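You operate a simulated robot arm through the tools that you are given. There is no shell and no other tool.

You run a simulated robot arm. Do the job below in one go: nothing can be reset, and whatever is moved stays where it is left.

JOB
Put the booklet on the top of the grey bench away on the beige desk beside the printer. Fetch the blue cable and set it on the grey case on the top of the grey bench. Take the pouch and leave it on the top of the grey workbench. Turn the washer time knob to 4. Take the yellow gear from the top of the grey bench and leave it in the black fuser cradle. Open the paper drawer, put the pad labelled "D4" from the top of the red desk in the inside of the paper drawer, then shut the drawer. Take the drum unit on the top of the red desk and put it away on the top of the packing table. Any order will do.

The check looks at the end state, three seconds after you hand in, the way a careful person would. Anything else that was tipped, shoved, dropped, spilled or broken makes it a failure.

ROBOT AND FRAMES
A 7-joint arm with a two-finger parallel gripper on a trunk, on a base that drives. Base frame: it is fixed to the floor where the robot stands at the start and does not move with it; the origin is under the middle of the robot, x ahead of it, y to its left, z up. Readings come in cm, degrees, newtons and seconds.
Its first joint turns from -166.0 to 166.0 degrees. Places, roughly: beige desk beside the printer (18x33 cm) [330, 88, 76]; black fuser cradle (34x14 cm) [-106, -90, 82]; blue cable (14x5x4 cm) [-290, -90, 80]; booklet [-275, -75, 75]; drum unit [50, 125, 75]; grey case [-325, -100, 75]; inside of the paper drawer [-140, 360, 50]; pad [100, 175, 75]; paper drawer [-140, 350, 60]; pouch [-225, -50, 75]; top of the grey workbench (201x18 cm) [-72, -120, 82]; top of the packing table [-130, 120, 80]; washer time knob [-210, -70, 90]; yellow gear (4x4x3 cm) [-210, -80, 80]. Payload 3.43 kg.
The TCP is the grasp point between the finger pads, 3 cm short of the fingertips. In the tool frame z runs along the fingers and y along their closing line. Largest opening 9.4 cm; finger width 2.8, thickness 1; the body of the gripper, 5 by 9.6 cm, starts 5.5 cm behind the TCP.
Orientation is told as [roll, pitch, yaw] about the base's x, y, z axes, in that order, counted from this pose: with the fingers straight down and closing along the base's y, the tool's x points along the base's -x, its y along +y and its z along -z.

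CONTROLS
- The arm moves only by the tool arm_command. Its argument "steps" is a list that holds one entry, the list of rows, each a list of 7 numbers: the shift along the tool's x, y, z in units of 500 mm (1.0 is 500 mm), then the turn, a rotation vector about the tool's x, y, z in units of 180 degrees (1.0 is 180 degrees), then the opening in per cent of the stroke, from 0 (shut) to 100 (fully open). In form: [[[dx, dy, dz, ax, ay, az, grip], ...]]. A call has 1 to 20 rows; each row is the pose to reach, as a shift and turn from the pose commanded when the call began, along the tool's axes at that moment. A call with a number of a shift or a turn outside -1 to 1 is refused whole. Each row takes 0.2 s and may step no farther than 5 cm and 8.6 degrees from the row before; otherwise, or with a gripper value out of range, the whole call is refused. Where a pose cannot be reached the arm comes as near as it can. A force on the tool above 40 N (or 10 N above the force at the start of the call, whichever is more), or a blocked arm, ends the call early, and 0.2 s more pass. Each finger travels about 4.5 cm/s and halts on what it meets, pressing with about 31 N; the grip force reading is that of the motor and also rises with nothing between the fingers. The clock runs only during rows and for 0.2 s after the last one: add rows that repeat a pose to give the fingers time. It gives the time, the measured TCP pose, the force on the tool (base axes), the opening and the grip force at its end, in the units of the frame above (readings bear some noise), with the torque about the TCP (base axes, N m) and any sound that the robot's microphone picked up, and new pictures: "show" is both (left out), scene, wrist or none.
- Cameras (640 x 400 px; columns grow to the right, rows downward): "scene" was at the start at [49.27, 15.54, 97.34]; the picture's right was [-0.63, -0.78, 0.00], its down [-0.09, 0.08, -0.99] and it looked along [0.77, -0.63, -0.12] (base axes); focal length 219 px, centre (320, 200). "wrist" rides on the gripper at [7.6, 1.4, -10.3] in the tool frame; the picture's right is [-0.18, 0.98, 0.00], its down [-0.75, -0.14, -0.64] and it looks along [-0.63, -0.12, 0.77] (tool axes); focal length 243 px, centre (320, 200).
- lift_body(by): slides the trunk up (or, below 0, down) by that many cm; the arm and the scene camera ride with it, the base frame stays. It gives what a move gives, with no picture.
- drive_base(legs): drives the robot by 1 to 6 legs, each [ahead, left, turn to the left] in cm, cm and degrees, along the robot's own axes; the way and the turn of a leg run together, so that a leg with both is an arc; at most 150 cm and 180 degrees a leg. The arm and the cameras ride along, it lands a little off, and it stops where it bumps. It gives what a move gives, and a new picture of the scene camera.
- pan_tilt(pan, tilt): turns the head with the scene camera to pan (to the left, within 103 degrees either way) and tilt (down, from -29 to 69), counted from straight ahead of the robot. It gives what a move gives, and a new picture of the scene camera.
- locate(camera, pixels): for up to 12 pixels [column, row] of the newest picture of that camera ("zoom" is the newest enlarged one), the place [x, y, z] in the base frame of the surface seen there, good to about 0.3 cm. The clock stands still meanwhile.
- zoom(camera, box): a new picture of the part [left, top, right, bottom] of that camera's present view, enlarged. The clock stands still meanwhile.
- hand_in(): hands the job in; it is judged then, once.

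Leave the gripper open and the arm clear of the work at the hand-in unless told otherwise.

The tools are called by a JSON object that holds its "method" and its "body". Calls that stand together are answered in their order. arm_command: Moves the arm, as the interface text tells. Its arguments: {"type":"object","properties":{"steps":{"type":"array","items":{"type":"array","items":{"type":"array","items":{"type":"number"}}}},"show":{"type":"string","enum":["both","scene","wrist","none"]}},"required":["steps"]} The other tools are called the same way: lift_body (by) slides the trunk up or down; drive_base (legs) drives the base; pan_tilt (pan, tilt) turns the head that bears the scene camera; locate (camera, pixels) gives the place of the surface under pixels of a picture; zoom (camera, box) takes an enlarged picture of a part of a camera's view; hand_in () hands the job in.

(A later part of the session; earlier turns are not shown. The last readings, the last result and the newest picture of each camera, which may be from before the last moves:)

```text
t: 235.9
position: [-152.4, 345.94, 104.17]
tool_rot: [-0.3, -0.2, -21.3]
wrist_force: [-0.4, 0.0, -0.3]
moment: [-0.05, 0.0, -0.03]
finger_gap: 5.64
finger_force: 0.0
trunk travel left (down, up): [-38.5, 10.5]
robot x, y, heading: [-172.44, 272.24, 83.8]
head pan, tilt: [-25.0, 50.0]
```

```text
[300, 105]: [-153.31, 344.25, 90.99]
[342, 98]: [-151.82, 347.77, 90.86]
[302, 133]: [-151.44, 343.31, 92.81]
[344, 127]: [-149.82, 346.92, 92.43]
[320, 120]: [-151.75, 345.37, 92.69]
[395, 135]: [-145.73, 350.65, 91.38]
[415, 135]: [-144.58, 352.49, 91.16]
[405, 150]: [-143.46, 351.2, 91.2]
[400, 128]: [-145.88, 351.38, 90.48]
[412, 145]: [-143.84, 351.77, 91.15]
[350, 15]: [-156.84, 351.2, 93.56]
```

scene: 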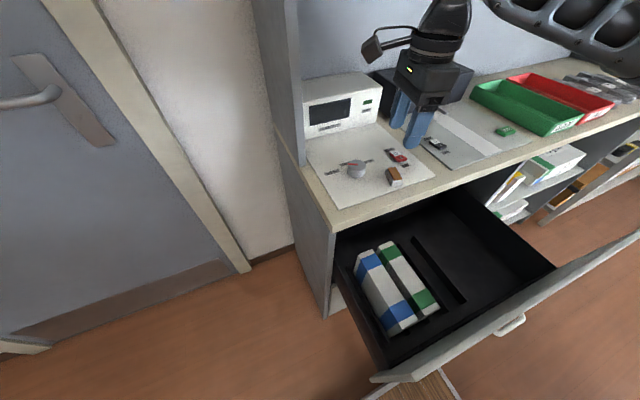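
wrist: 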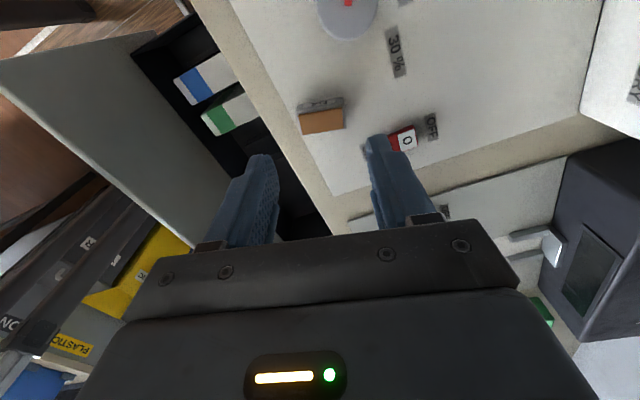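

The finger paths clear the switch by about 3 cm. Aligning and descending to z≈94.1, then closing on the pad's length.

{"method": "arm_command", "body": {"steps": [[[-0.0167, -0.004, 0.03, 0, 0, 0.012, 60], [-0.0167, -0.004, 0.1, 0, 0, 0.012, 60], [-0.0167, -0.004, 0.16, 0, 0, 0.012, 60], [-0.0167, -0.004, 0.19, 0, 0, 0.012, 60], [-0.0167, -0.004, 0.201, 0, 0, 0.012, 60], [-0.0167, -0.004, 0.201, 0, 0, 0.012, 60]]], "show": "wrist"}}

```text
t: 237.3
position: [-151.7, 345.4, 94.0]
tool_rot: [-0.4, 0.0, -23.5]
wrist_force: [-0.3, -1.2, -0.4]
moment: [0.01, -0.02, -0.02]
finger_gap: 5.65
finger_force: 0.1
trunk travel left (down, up): [-38.5, 10.5]
robot x, y, heading: [-172.26, 271.83, 83.7]
head pan, tilt: [-25.0, 50.0]
```

wrist: 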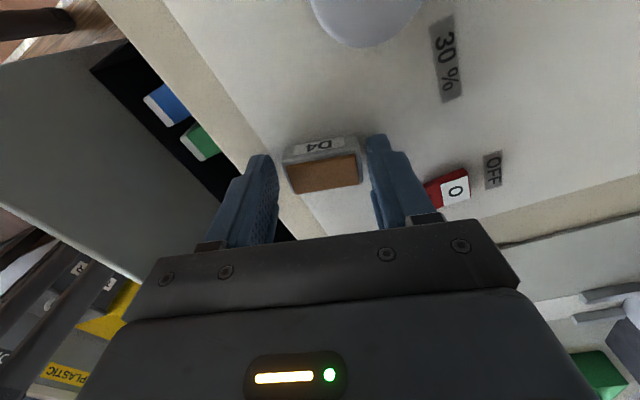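

The pad labelled D4 is between the fingers. Closing and lifting 10 cm.

{"method": "arm_command", "body": {"steps": [[[0, 0, 0, 0, 0, 0, 0], [0, 0, 0, 0, 0, 0, 0], [0, 0, 0, 0, 0, 0, 0], [0, 0, 0, 0, 0, 0, 0], [0, 0, -0.04, 0, 0, 0, 0], [0, 0, -0.12, 0, 0, 0, 0], [0, 0, -0.2, 0, 0, 0, 0], [0, 0, -0.2, 0, 0, 0, 0]]], "show": "wrist"}}

```text
t: 239.1
position: [-151.96, 345.42, 103.83]
tool_rot: [-0.2, -0.1, -23.4]
wrist_force: [-0.2, -0.3, 0.3]
moment: [0.03, 0.02, 0.01]
finger_gap: 4.51
finger_force: 30.7
trunk travel left (down, up): [-38.5, 10.5]
robot x, y, heading: [-172.14, 271.88, 83.9]
head pan, tilt: [-25.0, 50.0]
```

wrist: 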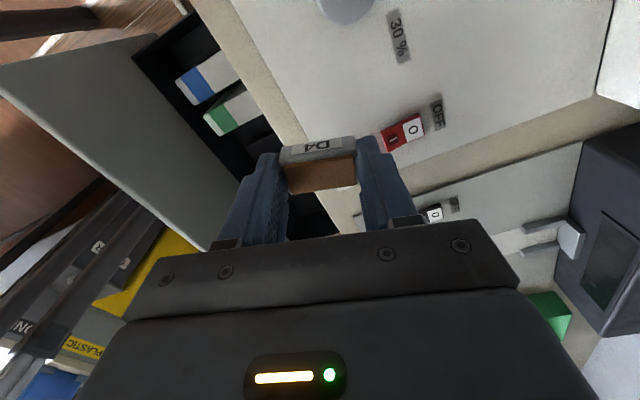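

Held. Moving over the free right compartment of the drawer at (-120.5,325).

{"method": "arm_command", "body": {"steps": [[[-0.0925, -0.0155, 0, 0, 0, -0.012, 0], [-0.185, -0.031, 0, 0, 0, -0.024, 0], [-0.2775, -0.0465, 0, 0, 0, -0.036, 0], [-0.37, -0.062, 0, 0, 0, -0.048, 0], [-0.4625, -0.0775, 0, 0, 0, -0.06, 0], [-0.555, -0.093, 0, 0, 0, -0.072, 0], [-0.6475, -0.1085, 0, 0, 0, -0.084, 0], [-0.74, -0.124, 0, 0, 0, -0.094, 0], [-0.74, -0.124, 0, 0, 0, -0.094, 0]]], "show": "both"}}

```text
t: 241.1
position: [-120.42, 325.09, 104.28]
tool_rot: [-0.3, 0.1, -6.5]
wrist_force: [-0.3, 0.4, 0.9]
moment: [0.01, 0.01, -0.02]
finger_gap: 4.44
finger_force: 31.2
trunk travel left (down, up): [-38.5, 10.5]
robot x, y, heading: [-171.99, 272.0, 83.6]
head pan, tilt: [-25.0, 50.0]
```

scene: 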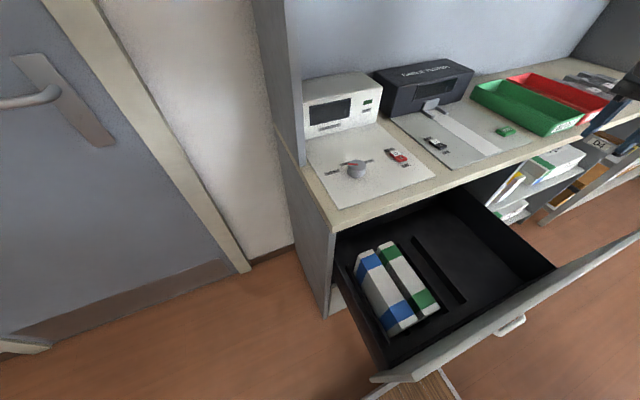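
wrist: 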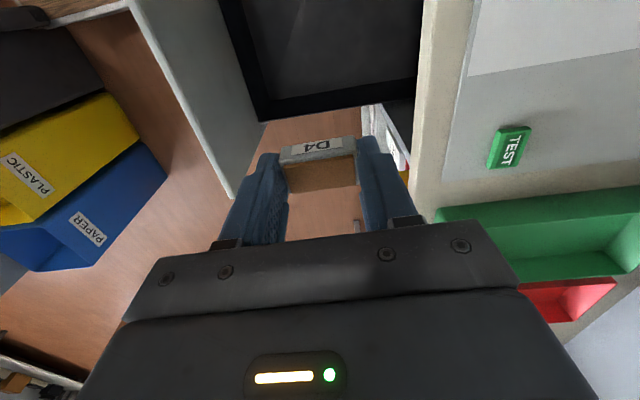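

{"method": "locate", "body": {"camera": "wrist", "pixels": [[262, 112], [410, 95], [330, 60], [270, 60], [410, 40], [245, 15], [340, 95], [280, 20]]}}

```text
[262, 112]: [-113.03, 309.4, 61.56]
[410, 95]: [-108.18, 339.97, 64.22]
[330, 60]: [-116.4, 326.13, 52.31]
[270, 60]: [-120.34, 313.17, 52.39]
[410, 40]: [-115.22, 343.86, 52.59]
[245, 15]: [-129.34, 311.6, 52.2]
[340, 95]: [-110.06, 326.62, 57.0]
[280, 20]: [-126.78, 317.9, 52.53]
```

The compartment floor (z 52.3) is clear below. Descending with the arm to z≈75 first.

{"method": "arm_command", "body": {"steps": [[[0.01, 0, 0.09, 0, 0, 0, 0], [0.01, 0, 0.18, 0, 0, 0, 0], [0.01, 0, 0.27, 0, 0, 0, 0], [0.01, 0, 0.36, 0, 0, 0, 0], [0.01, 0, 0.45, 0, 0, 0, 0], [0.01, 0, 0.54, 0, 0, 0, 0], [0.01, 0, 0.58, 0, 0, 0, 0], [0.01, 0, 0.58, 0, 0, 0, 0]]], "show": "both"}}

{"method": "pan_tilt", "body": {"pan": -60, "tilt": 45}}

```text
t: 242.9
position: [-120.79, 324.93, 75.44]
tool_rot: [-0.3, 0.0, -6.5]
wrist_force: [0.4, -0.2, -0.2]
moment: [-0.03, -0.01, 0.0]
finger_gap: 4.44
finger_force: 31.0
trunk travel left (down, up): [-38.5, 10.5]
robot x, y, heading: [-172.28, 271.97, 83.7]
head pan, tilt: [-25.0, 50.0]
```

scene: 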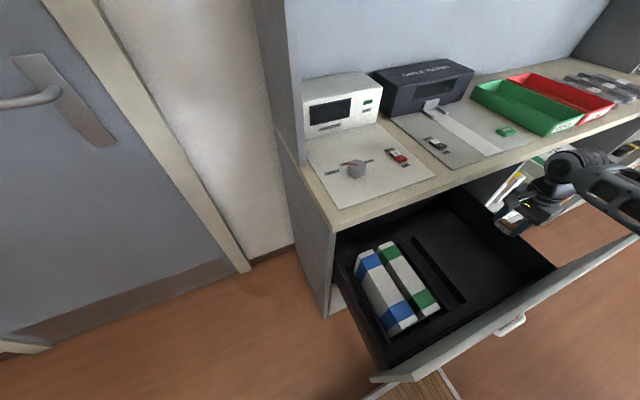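
wrist: 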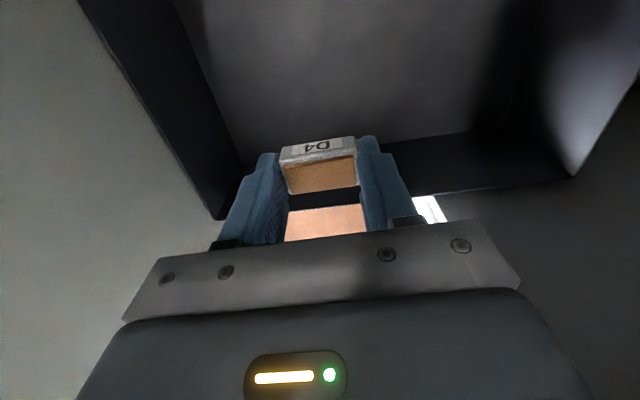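

```text
t: 243.9
position: [-120.86, 325.04, 75.42]
tool_rot: [-0.3, 0.0, -6.6]
wrist_force: [0.2, 0.0, -0.4]
moment: [0.0, -0.01, -0.03]
finger_gap: 4.45
finger_force: 31.1
trunk travel left (down, up): [-38.5, 10.5]
robot x, y, heading: [-172.11, 271.98, 83.6]
head pan, tilt: [-60.0, 45.0]
```

scene: 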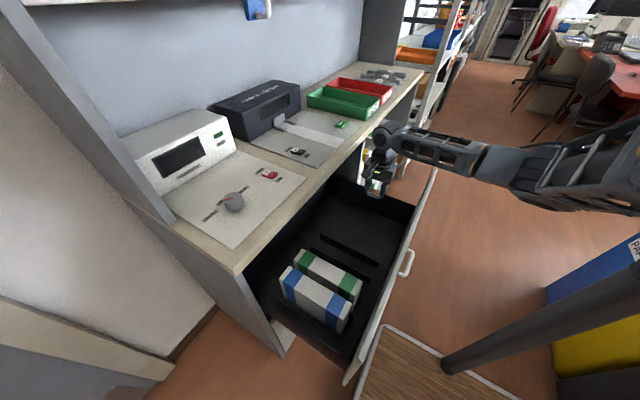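

The forearm passes over the drawer's right front corner; checking clearance there.

{"method": "locate", "body": {"camera": "scene", "pixels": [[435, 172], [430, 158], [410, 152], [450, 165], [390, 150], [480, 175], [385, 180], [440, 140], [400, 130], [540, 200]]}}

{"method": "zoom", "body": {"camera": "scene", "box": [330, 90, 490, 220]}}

```text
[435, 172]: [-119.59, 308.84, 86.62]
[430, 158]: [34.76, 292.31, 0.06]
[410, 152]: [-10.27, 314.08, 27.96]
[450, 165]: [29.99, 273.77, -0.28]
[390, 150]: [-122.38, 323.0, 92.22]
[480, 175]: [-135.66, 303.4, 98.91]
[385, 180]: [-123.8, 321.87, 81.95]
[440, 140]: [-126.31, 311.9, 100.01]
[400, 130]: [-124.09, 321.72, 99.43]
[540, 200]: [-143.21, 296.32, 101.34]
```

```text
3.08 times, centred on (410, 155) of scene
```

zoom: 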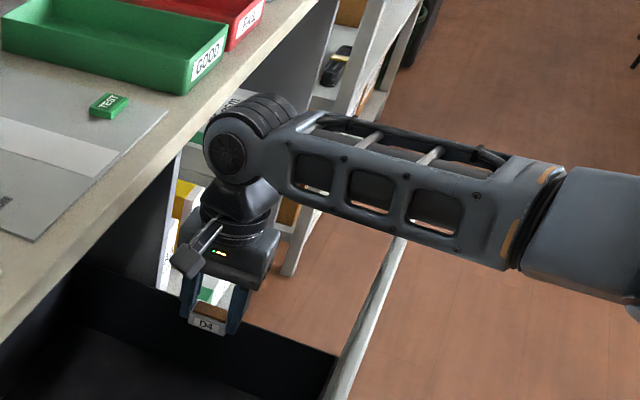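

To set the pad on the drawer floor, the forearm must clear the drawer front (top z 86.6). I'll raise the trunk 10 cm and lower the arm by the same, so the forearm slopes more steeply.

{"method": "lift_body", "body": {"by": 10}}

{"method": "arm_command", "body": {"steps": [[[0, 0, 0.07, 0, 0, 0, 0], [0, 0, 0.14, 0, 0, 0, 0], [0, 0, 0.2, 0, 0, 0, 0], [0, 0, 0.2, 0, 0, 0, 0]]], "show": "scene"}}

{"method": "zoom", "body": {"camera": "scene", "box": [330, 90, 640, 290]}}

```text
t: 245.2
position: [-120.83, 324.99, 85.44]
tool_rot: [-0.3, -0.1, -6.5]
wrist_force: [0.1, 0.0, 0.6]
moment: [0.0, 0.0, 0.01]
finger_gap: 4.44
finger_force: 30.8
trunk travel left (down, up): [-48.5, 0.5]
robot x, y, heading: [-172.4, 271.7, 83.7]
head pan, tilt: [-60.0, 45.0]
```

```text
t: 246.2
position: [-120.96, 324.79, 75.17]
tool_rot: [-0.3, 0.0, -6.6]
wrist_force: [-0.4, -1.5, -0.8]
moment: [0.0, -0.02, 0.02]
finger_gap: 4.42
finger_force: 31.1
trunk travel left (down, up): [-48.5, 0.5]
robot x, y, heading: [-172.14, 272.02, 83.7]
head pan, tilt: [-60.0, 45.0]
```

scene: 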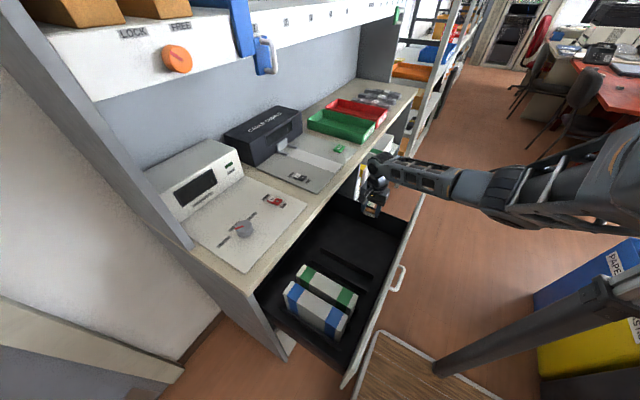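

```text
2.00 times, centred on (485, 190) of scene
```

zoom: 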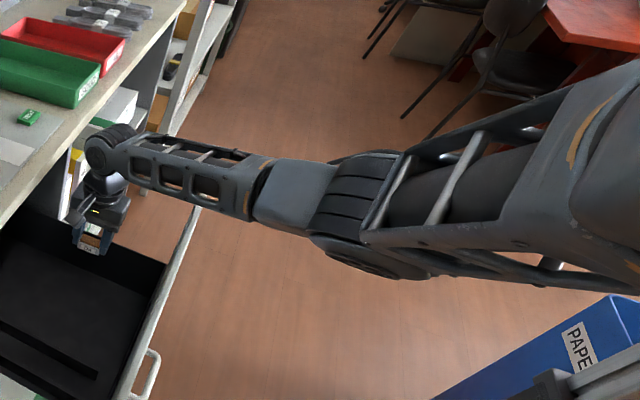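

{"method": "locate", "body": {"camera": "zoom", "pixels": [[105, 150], [165, 185], [205, 195], [250, 200], [290, 195], [350, 190], [420, 180], [345, 265], [195, 215], [160, 160], [245, 215]]}}

```text
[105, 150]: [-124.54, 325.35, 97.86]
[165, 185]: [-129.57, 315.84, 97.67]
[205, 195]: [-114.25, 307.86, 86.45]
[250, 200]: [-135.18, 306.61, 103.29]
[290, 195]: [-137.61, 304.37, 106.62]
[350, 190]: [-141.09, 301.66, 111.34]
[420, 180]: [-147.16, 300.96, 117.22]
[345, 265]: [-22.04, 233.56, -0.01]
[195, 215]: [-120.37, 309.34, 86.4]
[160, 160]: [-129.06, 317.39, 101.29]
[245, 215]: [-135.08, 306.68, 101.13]
```

The forearm would hit the drawer front if I go to the floor from this side, but the drawer's right side wall is only z 64. So I'll come in from the east side instead. First raise the hand to z≈104.

{"method": "arm_command", "body": {"steps": [[[0, 0, -0.09, 0, 0, 0, 0], [0, 0, -0.18, 0, 0, 0, 0], [0, 0, -0.27, 0, 0, 0, 0], [0, 0, -0.36, 0, 0, 0, 0], [0, 0, -0.45, 0, 0, 0, 0], [0, 0, -0.54, 0, 0, 0, 0], [0, 0, -0.6, 0, 0, 0, 0], [0, 0, -0.6, 0, 0, 0, 0]]], "show": "none"}}

{"method": "drive_base", "body": {"legs": [[9.5, -87, 0]]}}

```text
t: 248.0
position: [-120.85, 325.11, 105.5]
tool_rot: [-0.4, 0.0, -6.4]
wrist_force: [-0.3, -0.1, 0.2]
moment: [-0.02, -0.03, 0.01]
finger_gap: 4.46
finger_force: 30.6
trunk travel left (down, up): [-48.5, 0.5]
robot x, y, heading: [-172.11, 272.3, 83.8]
head pan, tilt: [-60.0, 45.0]
```

```text
t: 252.7
position: [-34.22, 327.72, 105.57]
tool_rot: [-0.3, 0.0, -4.9]
wrist_force: [0.9, 0.3, 0.5]
moment: [0.01, 0.01, -0.01]
finger_gap: 4.43
finger_force: 31.1
trunk travel left (down, up): [-48.5, 0.5]
robot x, y, heading: [-84.21, 273.62, 85.3]
head pan, tilt: [-60.0, 45.0]
```

scene: 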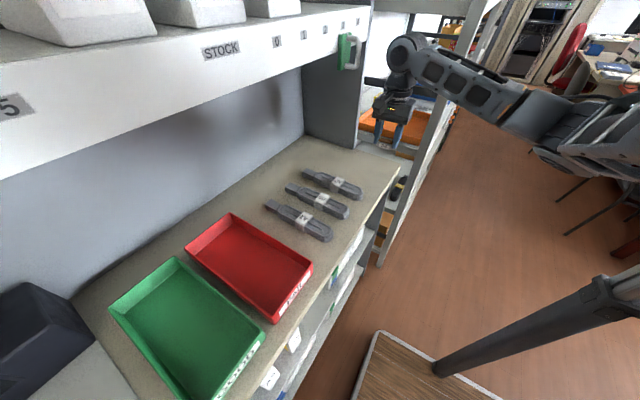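

Before rotating left I'll pull the hand 14 cm south and 4 cm lower so the wrist stays clear of the stock-shelf rail, then turn.

{"method": "arm_command", "body": {"steps": [[[-0.006, -0.07, 0.02, 0, 0, 0, 0], [-0.012, -0.14, 0.04, 0, 0, 0, 0], [-0.018, -0.21, 0.06, 0, 0, 0, 0], [-0.024, -0.279, 0.08, 0, 0, 0, 0], [-0.024, -0.279, 0.08, 0, 0, 0, 0]]], "show": "none"}}

{"method": "drive_base", "body": {"legs": [[0, 0, 94.5]]}}

```text
t: 253.9
position: [-34.57, 315.17, 101.64]
tool_rot: [-0.4, -0.2, -3.3]
wrist_force: [0.0, -0.2, -0.2]
moment: [-0.04, -0.04, -0.01]
finger_gap: 4.45
finger_force: 30.9
trunk travel left (down, up): [-48.5, 0.5]
robot x, y, heading: [-84.09, 273.09, 85.5]
head pan, tilt: [-60.0, 45.0]
```

```text
t: 258.2
position: [-128.03, 320.99, 101.54]
tool_rot: [-0.3, 0.0, 88.8]
wrist_force: [1.0, 0.8, -0.7]
moment: [0.06, -0.01, -0.01]
finger_gap: 4.44
finger_force: 31.2
trunk travel left (down, up): [-48.5, 0.5]
robot x, y, heading: [-83.58, 273.17, 177.7]
head pan, tilt: [-60.0, 45.0]
```

scene: 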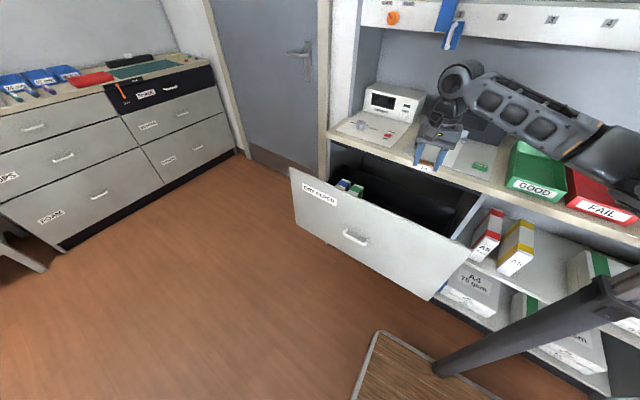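

Turned. Now I'll shift the hand forward and left relative to the robot, then drive back so the hand comes over the drawer's right compartment.

{"method": "arm_command", "body": {"steps": [[[0.0616, 0.0768, 0, 0, 0, 0, 0], [0.1232, 0.1536, 0, 0, 0, 0, 0], [0.1848, 0.2304, 0, 0, 0, 0, 0], [0.2464, 0.3072, 0, 0, 0, 0, 0], [0.308, 0.384, 0, 0, 0, 0, 0], [0.308, 0.384, 0, 0, 0, 0, 0]]], "show": "none"}}

{"method": "drive_base", "body": {"legs": [[-27, -20, 2]]}}

```text
t: 259.6
position: [-147.49, 305.79, 101.49]
tool_rot: [-0.3, 0.0, 88.9]
wrist_force: [0.6, 0.8, 0.4]
moment: [0.01, -0.01, 0.02]
finger_gap: 4.44
finger_force: 30.4
trunk travel left (down, up): [-48.5, 0.5]
robot x, y, heading: [-84.1, 273.12, 177.7]
head pan, tilt: [-60.0, 45.0]
```

```text
t: 261.8
position: [-121.38, 322.6, 101.53]
tool_rot: [-0.3, 0.0, 90.9]
wrist_force: [-0.4, -0.6, -0.4]
moment: [-0.02, 0.02, 0.0]
finger_gap: 4.45
finger_force: 31.1
trunk travel left (down, up): [-48.5, 0.5]
robot x, y, heading: [-56.93, 292.56, 179.8]
head pan, tilt: [-60.0, 45.0]
```

scene: 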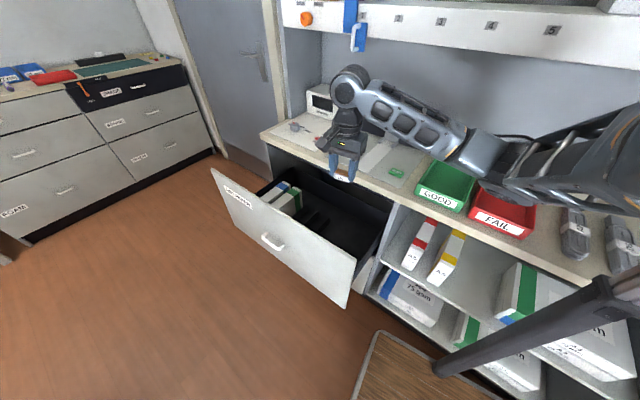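

The forearm and elbow pass over the counter side here; checking their heights before lowering.

{"method": "locate", "body": {"camera": "scene", "pixels": [[350, 90], [400, 125], [440, 140], [470, 155], [500, 190], [540, 190], [580, 200], [450, 170], [470, 185], [520, 150], [490, 170]]}}

{"method": "zoom", "body": {"camera": "scene", "box": [280, 50, 640, 275]}}

```text
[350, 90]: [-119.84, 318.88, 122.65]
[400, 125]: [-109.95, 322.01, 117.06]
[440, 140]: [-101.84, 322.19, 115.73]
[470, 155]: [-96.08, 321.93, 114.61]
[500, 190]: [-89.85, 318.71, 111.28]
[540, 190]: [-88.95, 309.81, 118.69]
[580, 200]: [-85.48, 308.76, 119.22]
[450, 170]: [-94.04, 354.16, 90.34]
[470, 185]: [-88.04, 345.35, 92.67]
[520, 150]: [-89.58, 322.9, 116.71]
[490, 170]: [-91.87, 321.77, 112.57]
```

```text
1.78 times, centred on (460, 162) of scene
```

zoom: 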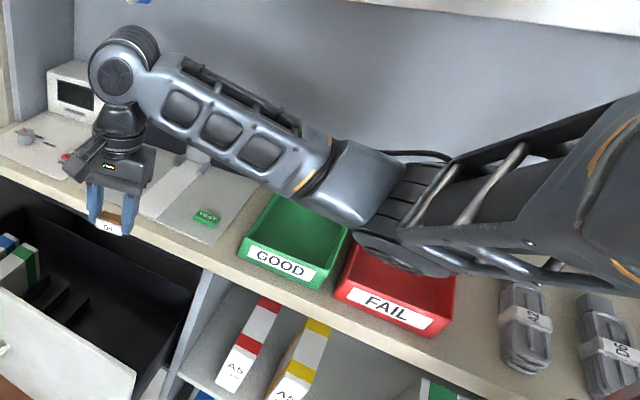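

The elbow would come near the counter edge when lowered. I'll shift the base 8 cm south and let the hand reach 10 cm further north, keeping the elbow away from the counter.

{"method": "drive_base", "body": {"legs": [[0, 8, 0]]}}

{"method": "arm_command", "body": {"steps": [[[-0.07, -0.01, 0.02, 0, 0, 0, 0], [-0.14, -0.02, 0.06, 0, 0, 0, 0], [-0.21, -0.033, 0.1, 0, 0, 0, 0], [-0.21, -0.033, 0.17, 0, 0, 0, 0], [-0.21, -0.033, 0.24, 0, 0, 0, 0], [-0.21, -0.033, 0.24, 0, 0, 0, 0]]], "show": "scene"}}

{"method": "locate", "body": {"camera": "scene", "pixels": [[350, 130], [400, 150], [440, 160], [470, 175], [500, 190], [540, 190], [580, 200], [480, 200], [450, 190]]}}

```text
t: 262.8
position: [-121.43, 314.34, 101.58]
tool_rot: [-0.3, 0.0, 91.1]
wrist_force: [-0.2, 1.1, -0.7]
moment: [-0.01, 0.0, 0.01]
finger_gap: 4.46
finger_force: 31.0
trunk travel left (down, up): [-48.5, 0.5]
robot x, y, heading: [-56.4, 284.37, 179.9]
head pan, tilt: [-60.0, 45.0]
```

scene: 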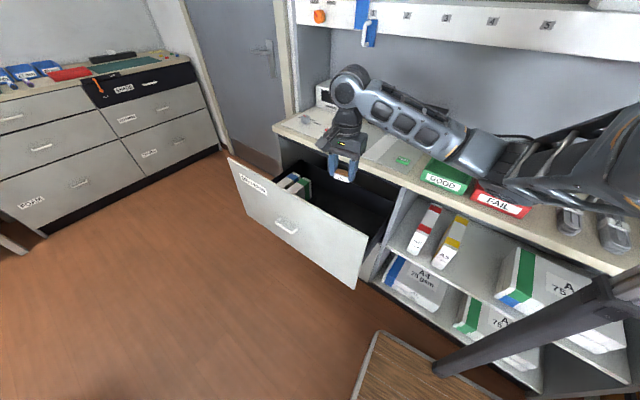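

```text
t: 264.2
position: [-120.06, 324.49, 89.35]
tool_rot: [-0.4, 0.0, 91.1]
wrist_force: [1.5, 0.5, -0.4]
moment: [0.01, 0.03, 0.02]
finger_gap: 4.45
finger_force: 31.0
trunk travel left (down, up): [-48.5, 0.5]
robot x, y, heading: [-56.71, 284.35, 179.9]
head pan, tilt: [-60.0, 45.0]
```

scene: 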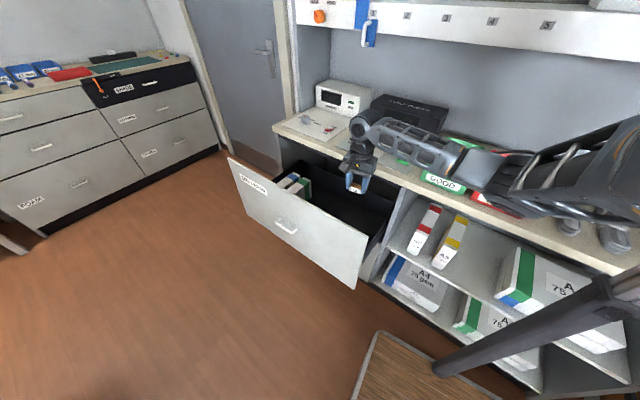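

```text
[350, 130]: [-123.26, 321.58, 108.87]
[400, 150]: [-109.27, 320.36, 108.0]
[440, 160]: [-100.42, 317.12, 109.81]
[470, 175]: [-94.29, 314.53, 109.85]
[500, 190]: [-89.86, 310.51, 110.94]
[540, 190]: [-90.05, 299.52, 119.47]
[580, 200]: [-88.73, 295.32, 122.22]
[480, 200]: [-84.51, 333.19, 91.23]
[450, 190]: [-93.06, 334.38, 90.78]
```

Good geometry: the forearm runs beyond the drawer's right edge. Descending to z≈70.

{"method": "arm_command", "body": {"steps": [[[0, 0, 0.08, 0, 0, 0, 0], [0, 0, 0.16, 0, 0, 0, 0], [0, 0, 0.24, 0, 0, 0, 0], [0, 0, 0.32, 0, 0, 0, 0], [0, 0, 0.38, 0, 0, 0, 0], [0, 0, 0.38, 0, 0, 0, 0]]], "show": "both"}}

{"method": "zoom", "body": {"camera": "scene", "box": [300, 90, 560, 290]}}

```text
t: 265.6
position: [-119.93, 324.65, 70.38]
tool_rot: [-0.3, 0.1, 91.1]
wrist_force: [-0.4, -0.3, -0.6]
moment: [0.03, 0.0, 0.03]
finger_gap: 4.49
finger_force: 31.4
trunk travel left (down, up): [-48.5, 0.5]
robot x, y, heading: [-56.55, 283.96, 180.1]
head pan, tilt: [-60.0, 45.0]
```

scene: 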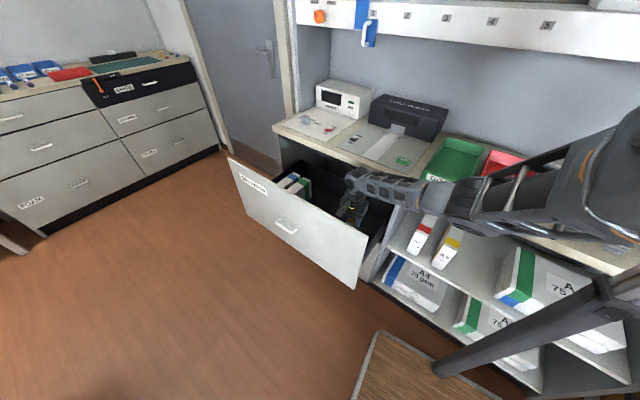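
wrist: 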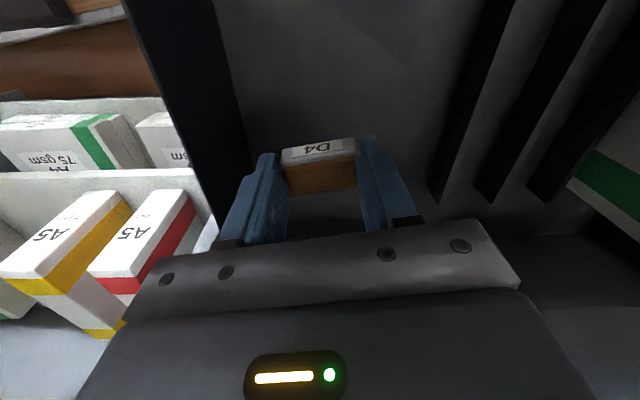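

```text
2.00 times, centred on (430, 190) of scene
```

zoom: 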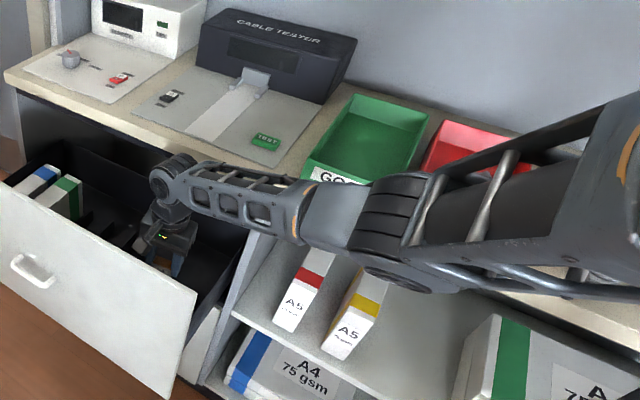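

Inside the compartment with good clearance. Checking elbow height once more, then going down the last 14 cm.

{"method": "locate", "body": {"camera": "zoom", "pixels": [[400, 200], [390, 240], [420, 280], [300, 215], [240, 205], [340, 225], [480, 250], [170, 185], [300, 240]]}}

{"method": "locate", "body": {"camera": "wrist", "pixels": [[300, 60], [360, 100], [200, 100], [440, 190], [320, 215], [440, 120]]}}

```text
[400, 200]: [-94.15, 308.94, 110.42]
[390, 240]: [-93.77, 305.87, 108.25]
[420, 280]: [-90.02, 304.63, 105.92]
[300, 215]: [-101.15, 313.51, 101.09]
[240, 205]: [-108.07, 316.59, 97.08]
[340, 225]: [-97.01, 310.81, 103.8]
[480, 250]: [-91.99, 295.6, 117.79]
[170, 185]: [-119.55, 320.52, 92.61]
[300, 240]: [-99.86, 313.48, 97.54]
```

```text
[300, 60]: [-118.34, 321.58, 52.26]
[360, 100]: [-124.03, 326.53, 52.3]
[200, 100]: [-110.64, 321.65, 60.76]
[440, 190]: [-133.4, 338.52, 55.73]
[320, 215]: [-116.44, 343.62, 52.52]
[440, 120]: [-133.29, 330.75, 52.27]
```

{"method": "arm_command", "body": {"steps": [[[0, 0, 0.08, 0, 0, 0, 0], [0, 0, 0.16, 0, 0, 0, 0], [0, 0, 0.23, 0, 0, 0, 0], [0, 0, 0.27, 0, 0, 0, 0], [0, 0, 0.281, 0, 0, 0, 0], [0, 0, 0.281, 0, 0, 0, 0]]], "show": "scene"}}

{"method": "zoom", "body": {"camera": "scene", "box": [300, 90, 560, 290]}}

```text
t: 267.0
position: [-119.1, 323.69, 59.31]
tool_rot: [-0.3, -0.1, 91.2]
wrist_force: [-1.0, -0.2, -0.2]
moment: [0.02, 0.01, 0.01]
finger_gap: 4.45
finger_force: 30.8
out of reach, approached as far as the arm can: row 3, 4, 5, 6
trunk travel left (down, up): [-48.5, 0.5]
robot x, y, heading: [-56.62, 284.39, 179.8]
head pan, tilt: [-60.0, 45.0]
```

scene: 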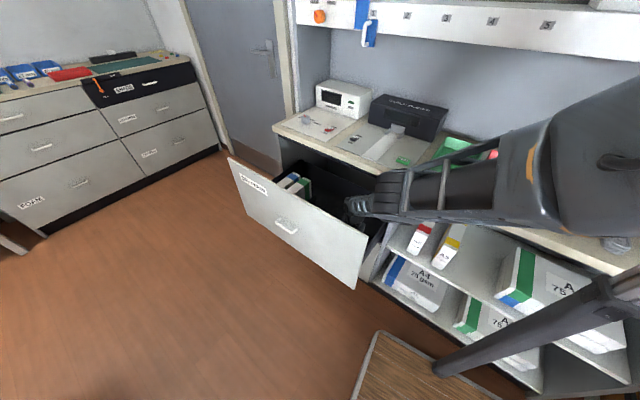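

```text
2.00 times, centred on (430, 190) of scene
```

zoom: 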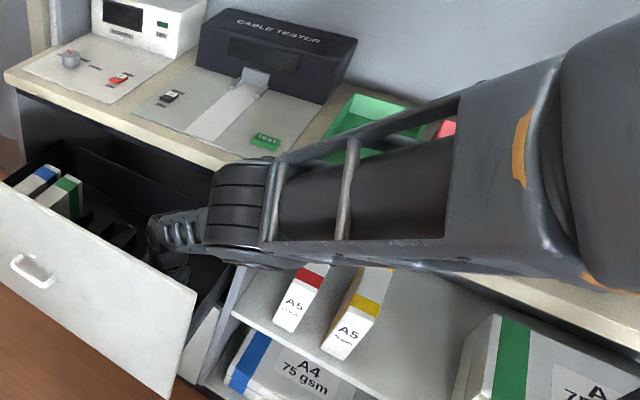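

The arm's limit is at z 59.3, 3.5 cm short. I'll check the elbow clearance and then lower the trunk by 3.2 cm.

{"method": "locate", "body": {"camera": "zoom", "pixels": [[240, 200], [235, 250], [220, 180], [180, 235], [190, 285], [275, 260], [300, 240]]}}

```text
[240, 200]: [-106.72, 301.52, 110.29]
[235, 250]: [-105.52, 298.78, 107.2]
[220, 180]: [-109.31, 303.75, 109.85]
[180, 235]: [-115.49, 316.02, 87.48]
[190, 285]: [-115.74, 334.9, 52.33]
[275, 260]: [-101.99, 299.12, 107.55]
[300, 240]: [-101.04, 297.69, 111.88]
```

The forearm is only about 2 cm above the drawer's front edge. I'll shift the base 4 cm north first to gain room, then lower the trunk.

{"method": "drive_base", "body": {"legs": [[0, -4, 0]]}}

{"method": "lift_body", "body": {"by": -2.9}}

{"method": "arm_command", "body": {"steps": [[[0, 0, 0, 0, 0, 0, 0]]], "show": "both"}}

```text
t: 267.9
position: [-119.16, 327.68, 59.27]
tool_rot: [-0.3, -0.1, 91.1]
wrist_force: [-0.3, -0.4, -0.5]
moment: [0.02, 0.01, -0.01]
finger_gap: 4.46
finger_force: 31.0
trunk travel left (down, up): [-48.5, 0.5]
robot x, y, heading: [-56.82, 288.52, 180.0]
head pan, tilt: [-60.0, 45.0]
```

scene: 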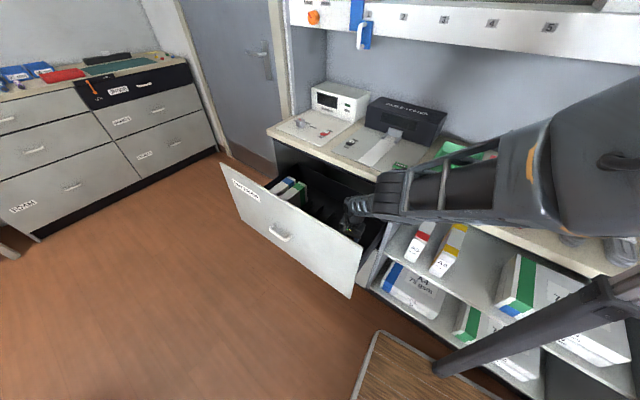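

```text
t: 268.7
position: [-119.09, 327.62, 56.47]
tool_rot: [-0.4, 0.0, 91.1]
wrist_force: [-0.7, -0.2, 0.3]
moment: [0.0, -0.01, 0.02]
finger_gap: 4.45
finger_force: 31.2
trunk travel left (down, up): [-45.6, 3.4]
robot x, y, heading: [-56.76, 287.87, 179.9]
head pan, tilt: [-60.0, 45.0]
```

```text
t: 269.1
position: [-119.15, 327.61, 56.51]
tool_rot: [-0.4, 0.0, 91.1]
wrist_force: [-0.6, 0.3, -0.1]
moment: [0.01, 0.02, -0.05]
finger_gap: 4.43
finger_force: 31.2
trunk travel left (down, up): [-45.6, 3.4]
robot x, y, heading: [-56.58, 288.1, 180.0]
head pan, tilt: [-60.0, 45.0]
```

scene: 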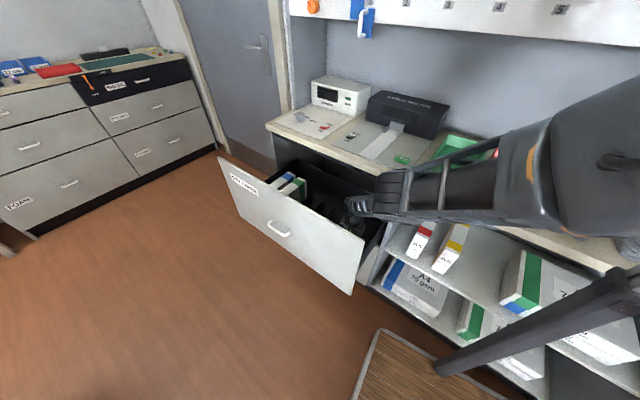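
wrist: 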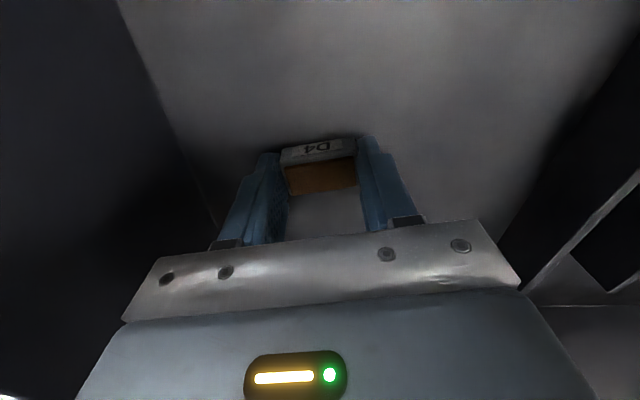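

Nearly on the floor (TCP 56.5, target ≈55.8). Lowering the trunk 0.7 cm more.

{"method": "lift_body", "body": {"by": -0.7}}

```text
t: 269.6
position: [-119.13, 327.73, 55.79]
tool_rot: [-0.1, -0.2, 91.0]
wrist_force: [3.5, -0.8, 19.1]
moment: [0.16, -0.01, -0.05]
finger_gap: 4.45
finger_force: 31.1
trunk travel left (down, up): [-44.9, 4.1]
robot x, y, heading: [-56.44, 288.02, 180.0]
head pan, tilt: [-60.0, 45.0]
```

The pad is on the drawer floor. Opening partly and rising: trunk first, then arm.

{"method": "arm_command", "body": {"steps": [[[0, 0, 0, 0, 0, 0, 65], [0, 0, 0, 0, 0, 0, 65], [0, 0, 0, 0, 0, 0, 65]]], "show": "none"}}

{"method": "lift_body", "body": {"by": 4}}

{"method": "arm_command", "body": {"steps": [[[0, 0, -0.06, 0, 0, 0, 65], [0, 0, -0.12, 0, 0, 0, 65], [0, 0, -0.2, 0, 0, 0, 65], [0, 0, -0.28, 0, 0, 0, 65], [0, 0, -0.28, 0, 0, 0, 65]]], "show": "both"}}

```text
t: 270.4
position: [-118.99, 327.57, 55.65]
tool_rot: [-0.3, 0.0, 91.1]
wrist_force: [-0.5, -0.4, -0.2]
moment: [-0.02, 0.0, -0.02]
finger_gap: 6.11
finger_force: 0.1
trunk travel left (down, up): [-44.9, 4.1]
robot x, y, heading: [-56.79, 288.51, 179.8]
head pan, tilt: [-60.0, 45.0]
```

```text
t: 271.2
position: [-119.03, 327.64, 59.75]
tool_rot: [-0.3, 0.0, 91.0]
wrist_force: [-0.6, -0.3, 0.5]
moment: [-0.01, -0.01, -0.02]
finger_gap: 6.16
finger_force: 0.1
trunk travel left (down, up): [-48.9, 0.1]
robot x, y, heading: [-56.95, 288.28, 179.9]
head pan, tilt: [-60.0, 45.0]
```

```text
t: 272.4
position: [-122.51, 331.79, 65.4]
tool_rot: [-0.4, 0.1, 91.1]
wrist_force: [-0.5, 0.5, 0.3]
moment: [0.02, 0.01, -0.01]
finger_gap: 6.11
finger_force: 0.0
out of reach, approached as far as the arm can: row 1, 2, 3, 4, 5
trunk travel left (down, up): [-48.9, 0.1]
robot x, y, heading: [-56.8, 288.42, 179.8]
head pan, tilt: [-60.0, 45.0]
```

scene: 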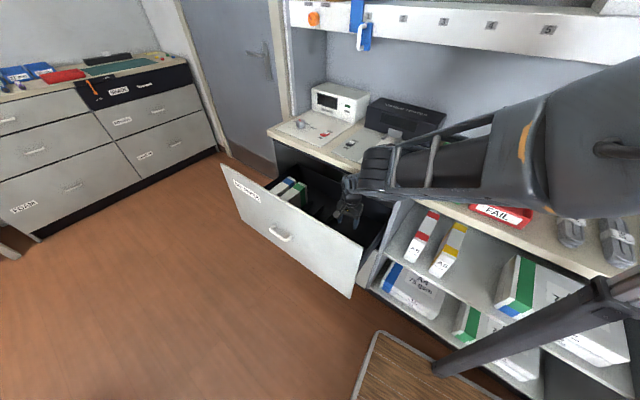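
wrist: 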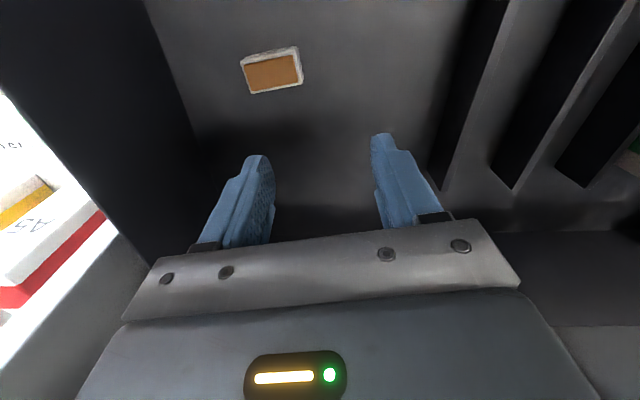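

Pad D4 lies on the drawer floor, at (270,70). The arm is again stretched, so raising it drifts outward toward the counter. I'll alternate: move the base away from the cabinet, then raise.

{"method": "drive_base", "body": {"legs": [[-4, 6, 0]]}}

{"method": "arm_command", "body": {"steps": [[[0, 0, -0.05, 0, 0, 0, 65], [0, 0, -0.1, 0, 0, 0, 65], [0, 0, -0.1, 0, 0, 0, 65]]], "show": "none"}}

```text
t: 273.5
position: [-118.66, 326.02, 65.57]
tool_rot: [-0.3, 0.0, 91.0]
wrist_force: [0.3, 0.1, 0.0]
moment: [-0.03, -0.01, 0.01]
finger_gap: 6.09
finger_force: 0.1
trunk travel left (down, up): [-48.9, 0.1]
robot x, y, heading: [-52.96, 281.91, 179.8]
head pan, tilt: [-60.0, 45.0]
```

scene: 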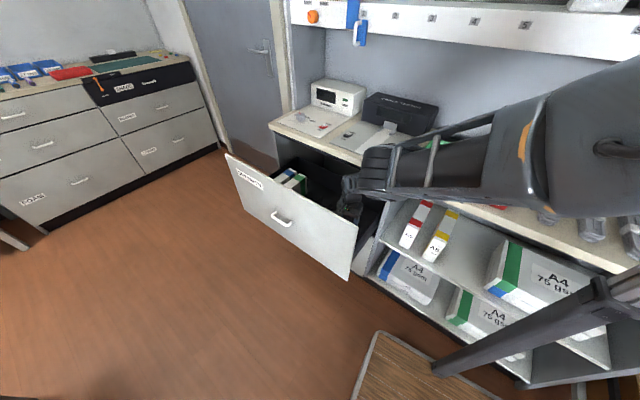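

```text
t: 274.3
position: [-120.07, 327.96, 68.32]
tool_rot: [-0.5, 0.0, 90.9]
wrist_force: [-0.7, -0.7, -0.7]
moment: [0.01, -0.01, 0.01]
finger_gap: 6.1
finger_force: 0.0
out of reach, approached as far as the arm can: row 1, 2, 3
trunk travel left (down, up): [-48.9, 0.1]
robot x, y, heading: [-52.9, 281.88, 179.9]
head pan, tilt: [-60.0, 45.0]
```

{"method": "drive_base", "body": {"legs": [[-1, 6, 0]]}}

{"method": "arm_command", "body": {"steps": [[[-0.035, 0.02, -0.05, 0, 0, 0, 65], [-0.07, 0.04, -0.1, 0, 0, 0, 65], [-0.07, 0.04, -0.1, 0, 0, 0, 65]]], "show": "scene"}}

```text
t: 275.2
position: [-119.19, 321.75, 68.3]
tool_rot: [-0.3, 0.0, 91.0]
wrist_force: [0.2, 0.1, -0.1]
moment: [0.02, 0.01, 0.0]
finger_gap: 6.09
finger_force: 0.2
trunk travel left (down, up): [-48.9, 0.1]
robot x, y, heading: [-51.83, 276.04, 179.9]
head pan, tilt: [-60.0, 45.0]
```

scene: 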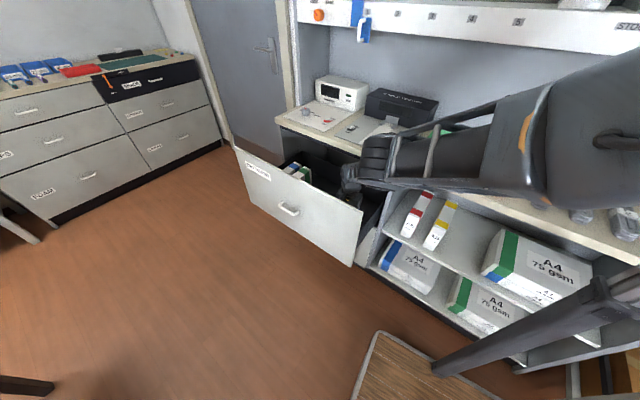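

```text
t: 276.1
position: [-121.37, 325.08, 73.64]
tool_rot: [-0.3, 0.0, 91.0]
wrist_force: [0.6, -0.2, -0.8]
moment: [0.01, 0.0, 0.05]
finger_gap: 6.11
finger_force: 0.1
trunk travel left (down, up): [-48.9, 0.1]
robot x, y, heading: [-51.72, 276.57, 179.9]
head pan, tilt: [-60.0, 45.0]
```

scene: 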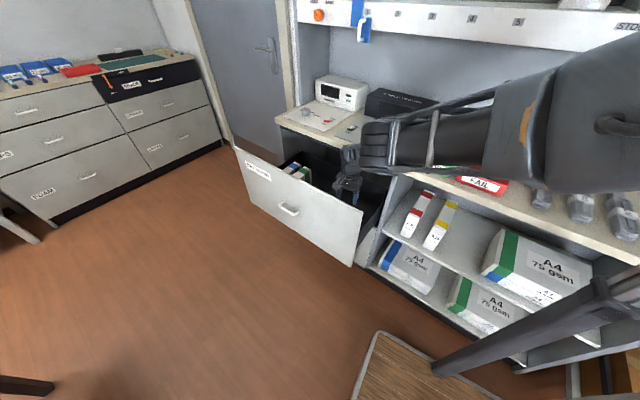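

That worked without hitting the limit. Repeating: base away 5 cm, hand up and slightly out.

{"method": "drive_base", "body": {"legs": [[-1, 5, 0]]}}

{"method": "arm_command", "body": {"steps": [[[-0.03, 0.016, -0.06, 0, 0, 0, 65], [-0.05, 0.03, -0.12, 0, 0, 0, 65], [-0.06, 0.035, -0.18, 0, 0, 0, 65], [-0.06, 0.035, -0.24, 0, 0, 0, 65], [-0.06, 0.035, -0.24, 0, 0, 0, 65]]], "show": "scene"}}

```text
t: 277.0
position: [-120.26, 320.07, 73.62]
tool_rot: [-0.4, 0.0, 91.2]
wrist_force: [0.0, 0.5, -1.1]
moment: [0.02, 0.03, -0.04]
finger_gap: 6.12
finger_force: 0.0
trunk travel left (down, up): [-48.9, 0.1]
robot x, y, heading: [-50.78, 270.64, 179.9]
head pan, tilt: [-60.0, 45.0]
```

scene: 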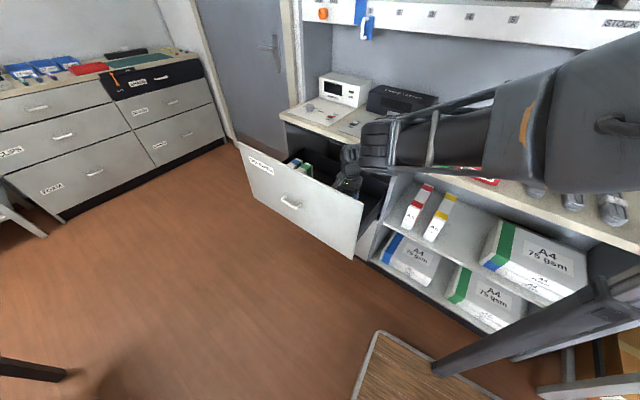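

```text
t: 278.2
position: [-123.5, 325.18, 84.13]
tool_rot: [-0.4, 0.1, 91.1]
wrist_force: [-0.8, 0.2, 0.5]
moment: [-0.02, 0.01, 0.02]
finger_gap: 6.13
finger_force: 0.0
out of reach, approached as far as the arm can: row 2, 3, 4, 5
trunk travel left (down, up): [-48.9, 0.1]
robot x, y, heading: [-50.83, 270.92, 179.8]
head pan, tilt: [-60.0, 45.0]
```

scene: 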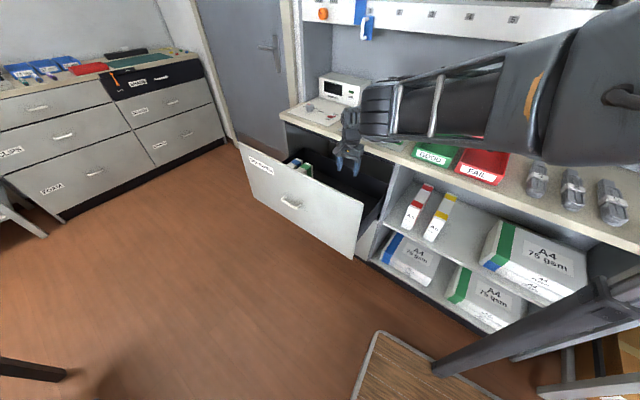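

{"method": "drive_base", "body": {"legs": [[-2, 6, 0]]}}

{"method": "arm_command", "body": {"steps": [[[-0.03, 0.02, -0.06, 0, 0, 0, 65], [-0.06, 0.04, -0.12, 0, 0, 0, 65], [-0.09, 0.055, -0.18, 0, 0, 0, 65], [-0.1, 0.06, -0.24, 0, 0, 0, 65], [-0.1, 0.06, -0.28, 0, 0, 0, 65], [-0.1, 0.06, -0.28, 0, 0, 0, 65]]], "show": "both"}}

```text
t: 279.2
position: [-121.56, 319.06, 84.26]
tool_rot: [-0.3, 0.0, 91.2]
wrist_force: [-0.1, -0.7, -0.8]
moment: [-0.03, 0.01, -0.02]
finger_gap: 6.09
finger_force: 0.0
trunk travel left (down, up): [-48.9, 0.1]
robot x, y, heading: [-49.28, 265.3, 180.0]
head pan, tilt: [-60.0, 45.0]
```

scene: 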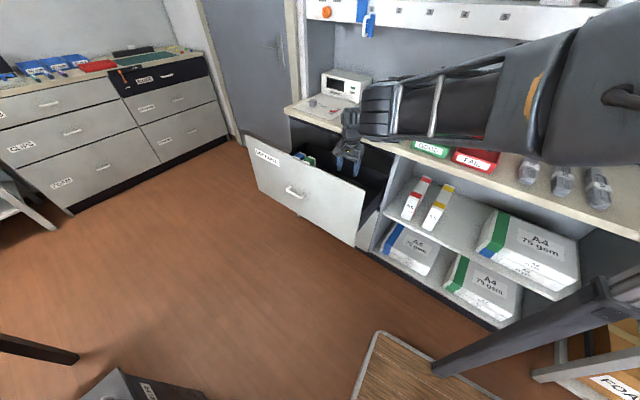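

```text
t: 280.6
position: [-124.37, 323.38, 97.89]
tool_rot: [-0.4, 0.1, 91.2]
wrist_force: [-0.2, 0.9, 0.5]
moment: [0.02, 0.03, -0.01]
finger_gap: 6.1
finger_force: 0.0
out of reach, approached as far as the arm can: row 2, 3, 4, 5, 6
trunk travel left (down, up): [-48.9, 0.1]
robot x, y, heading: [-48.9, 264.82, 179.9]
head pan, tilt: [-60.0, 45.0]
```

scene: 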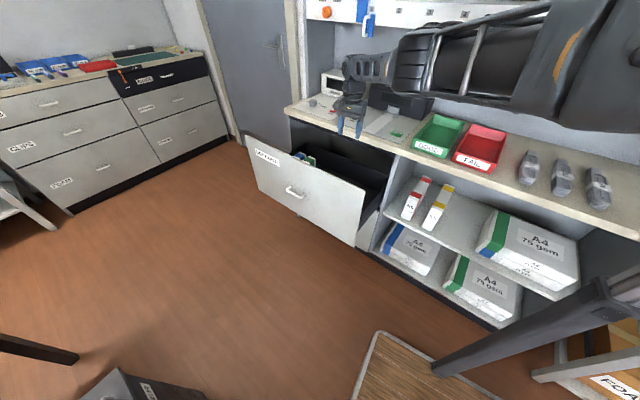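
wrist: 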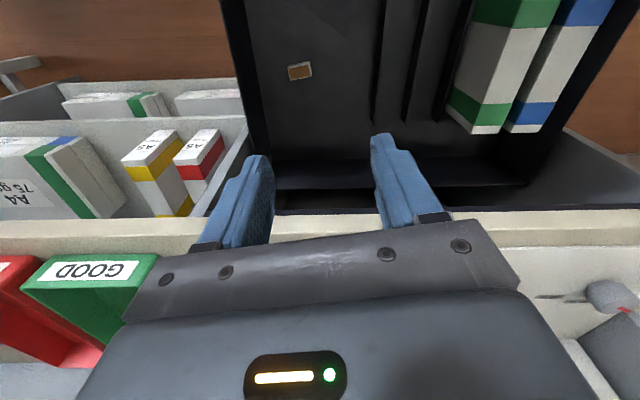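

The hand is clear above the drawer, and the pad lies on the drawer floor. Now I'll step the base 8 cm south and use the tilt trick to bend the elbow again.

{"method": "drive_base", "body": {"legs": [[0, 8, 0]]}}

{"method": "arm_command", "body": {"steps": [[[-0.0754, 0.0654, 0, 0, 0, 0, 65], [-0.0754, 0.0654, 0, 0.0291, 0.0335, 0, 65], [-0.0754, 0.0654, 0, 0.0582, 0.067, 0, 65], [-0.0754, 0.0654, 0, 0.0873, 0.1005, 0, 65], [-0.0754, 0.0654, 0, 0.1164, 0.134, 0, 65], [-0.0754, 0.0654, 0, 0.1164, 0.134, 0, 65], [0, 0, 0, 0.1164, 0.134, 0, 65], [0.0754, -0.0654, 0, 0.1164, 0.134, 0, 65], [0.1508, -0.1308, 0, 0.1164, 0.134, 0, 65], [0.2262, -0.1962, 0, 0.0873, 0.1005, 0, 65], [0.2262, -0.1962, 0, 0.0582, 0.067, 0, 65], [0.2262, -0.1962, 0, 0.0291, 0.0335, 0, 65], [0.2262, -0.1962, 0, 0, 0, 0, 65], [0.2262, -0.1962, 0, 0, 0, 0, 65]]], "show": "scene"}}

```text
t: 281.6
position: [-124.5, 314.98, 98.05]
tool_rot: [-0.3, 0.1, 91.2]
wrist_force: [0.3, 0.4, -0.2]
moment: [-0.05, 0.05, 0.01]
finger_gap: 6.1
finger_force: 0.1
trunk travel left (down, up): [-48.9, 0.1]
robot x, y, heading: [-48.89, 256.47, -179.7]
head pan, tilt: [-60.0, 45.0]
```

scene: 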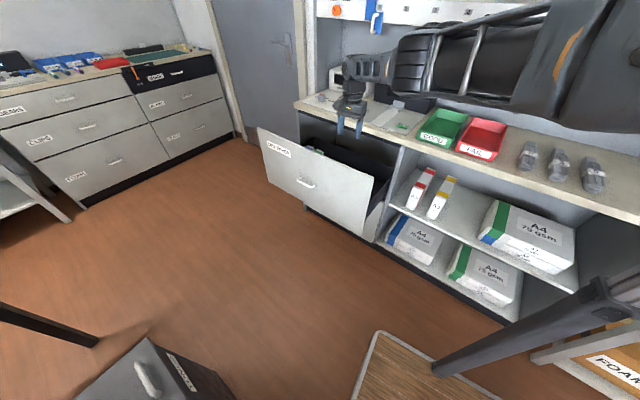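

```text
t: 284.6
position: [-114.43, 303.91, 98.13]
tool_rot: [-0.3, 0.0, 91.4]
wrist_force: [0.2, -0.6, 0.0]
moment: [0.01, -0.03, 0.0]
finger_gap: 6.1
finger_force: 0.0
out of reach, approached as far as the arm can: row 1, 2, 3, 4, 5, 6, 7, 8, 9
trunk travel left (down, up): [-48.9, 0.1]
robot x, y, heading: [-48.71, 256.45, -179.9]
head pan, tilt: [-60.0, 45.0]
```

scene: 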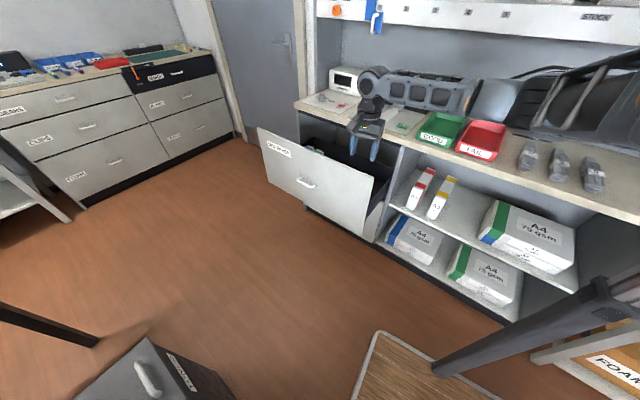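

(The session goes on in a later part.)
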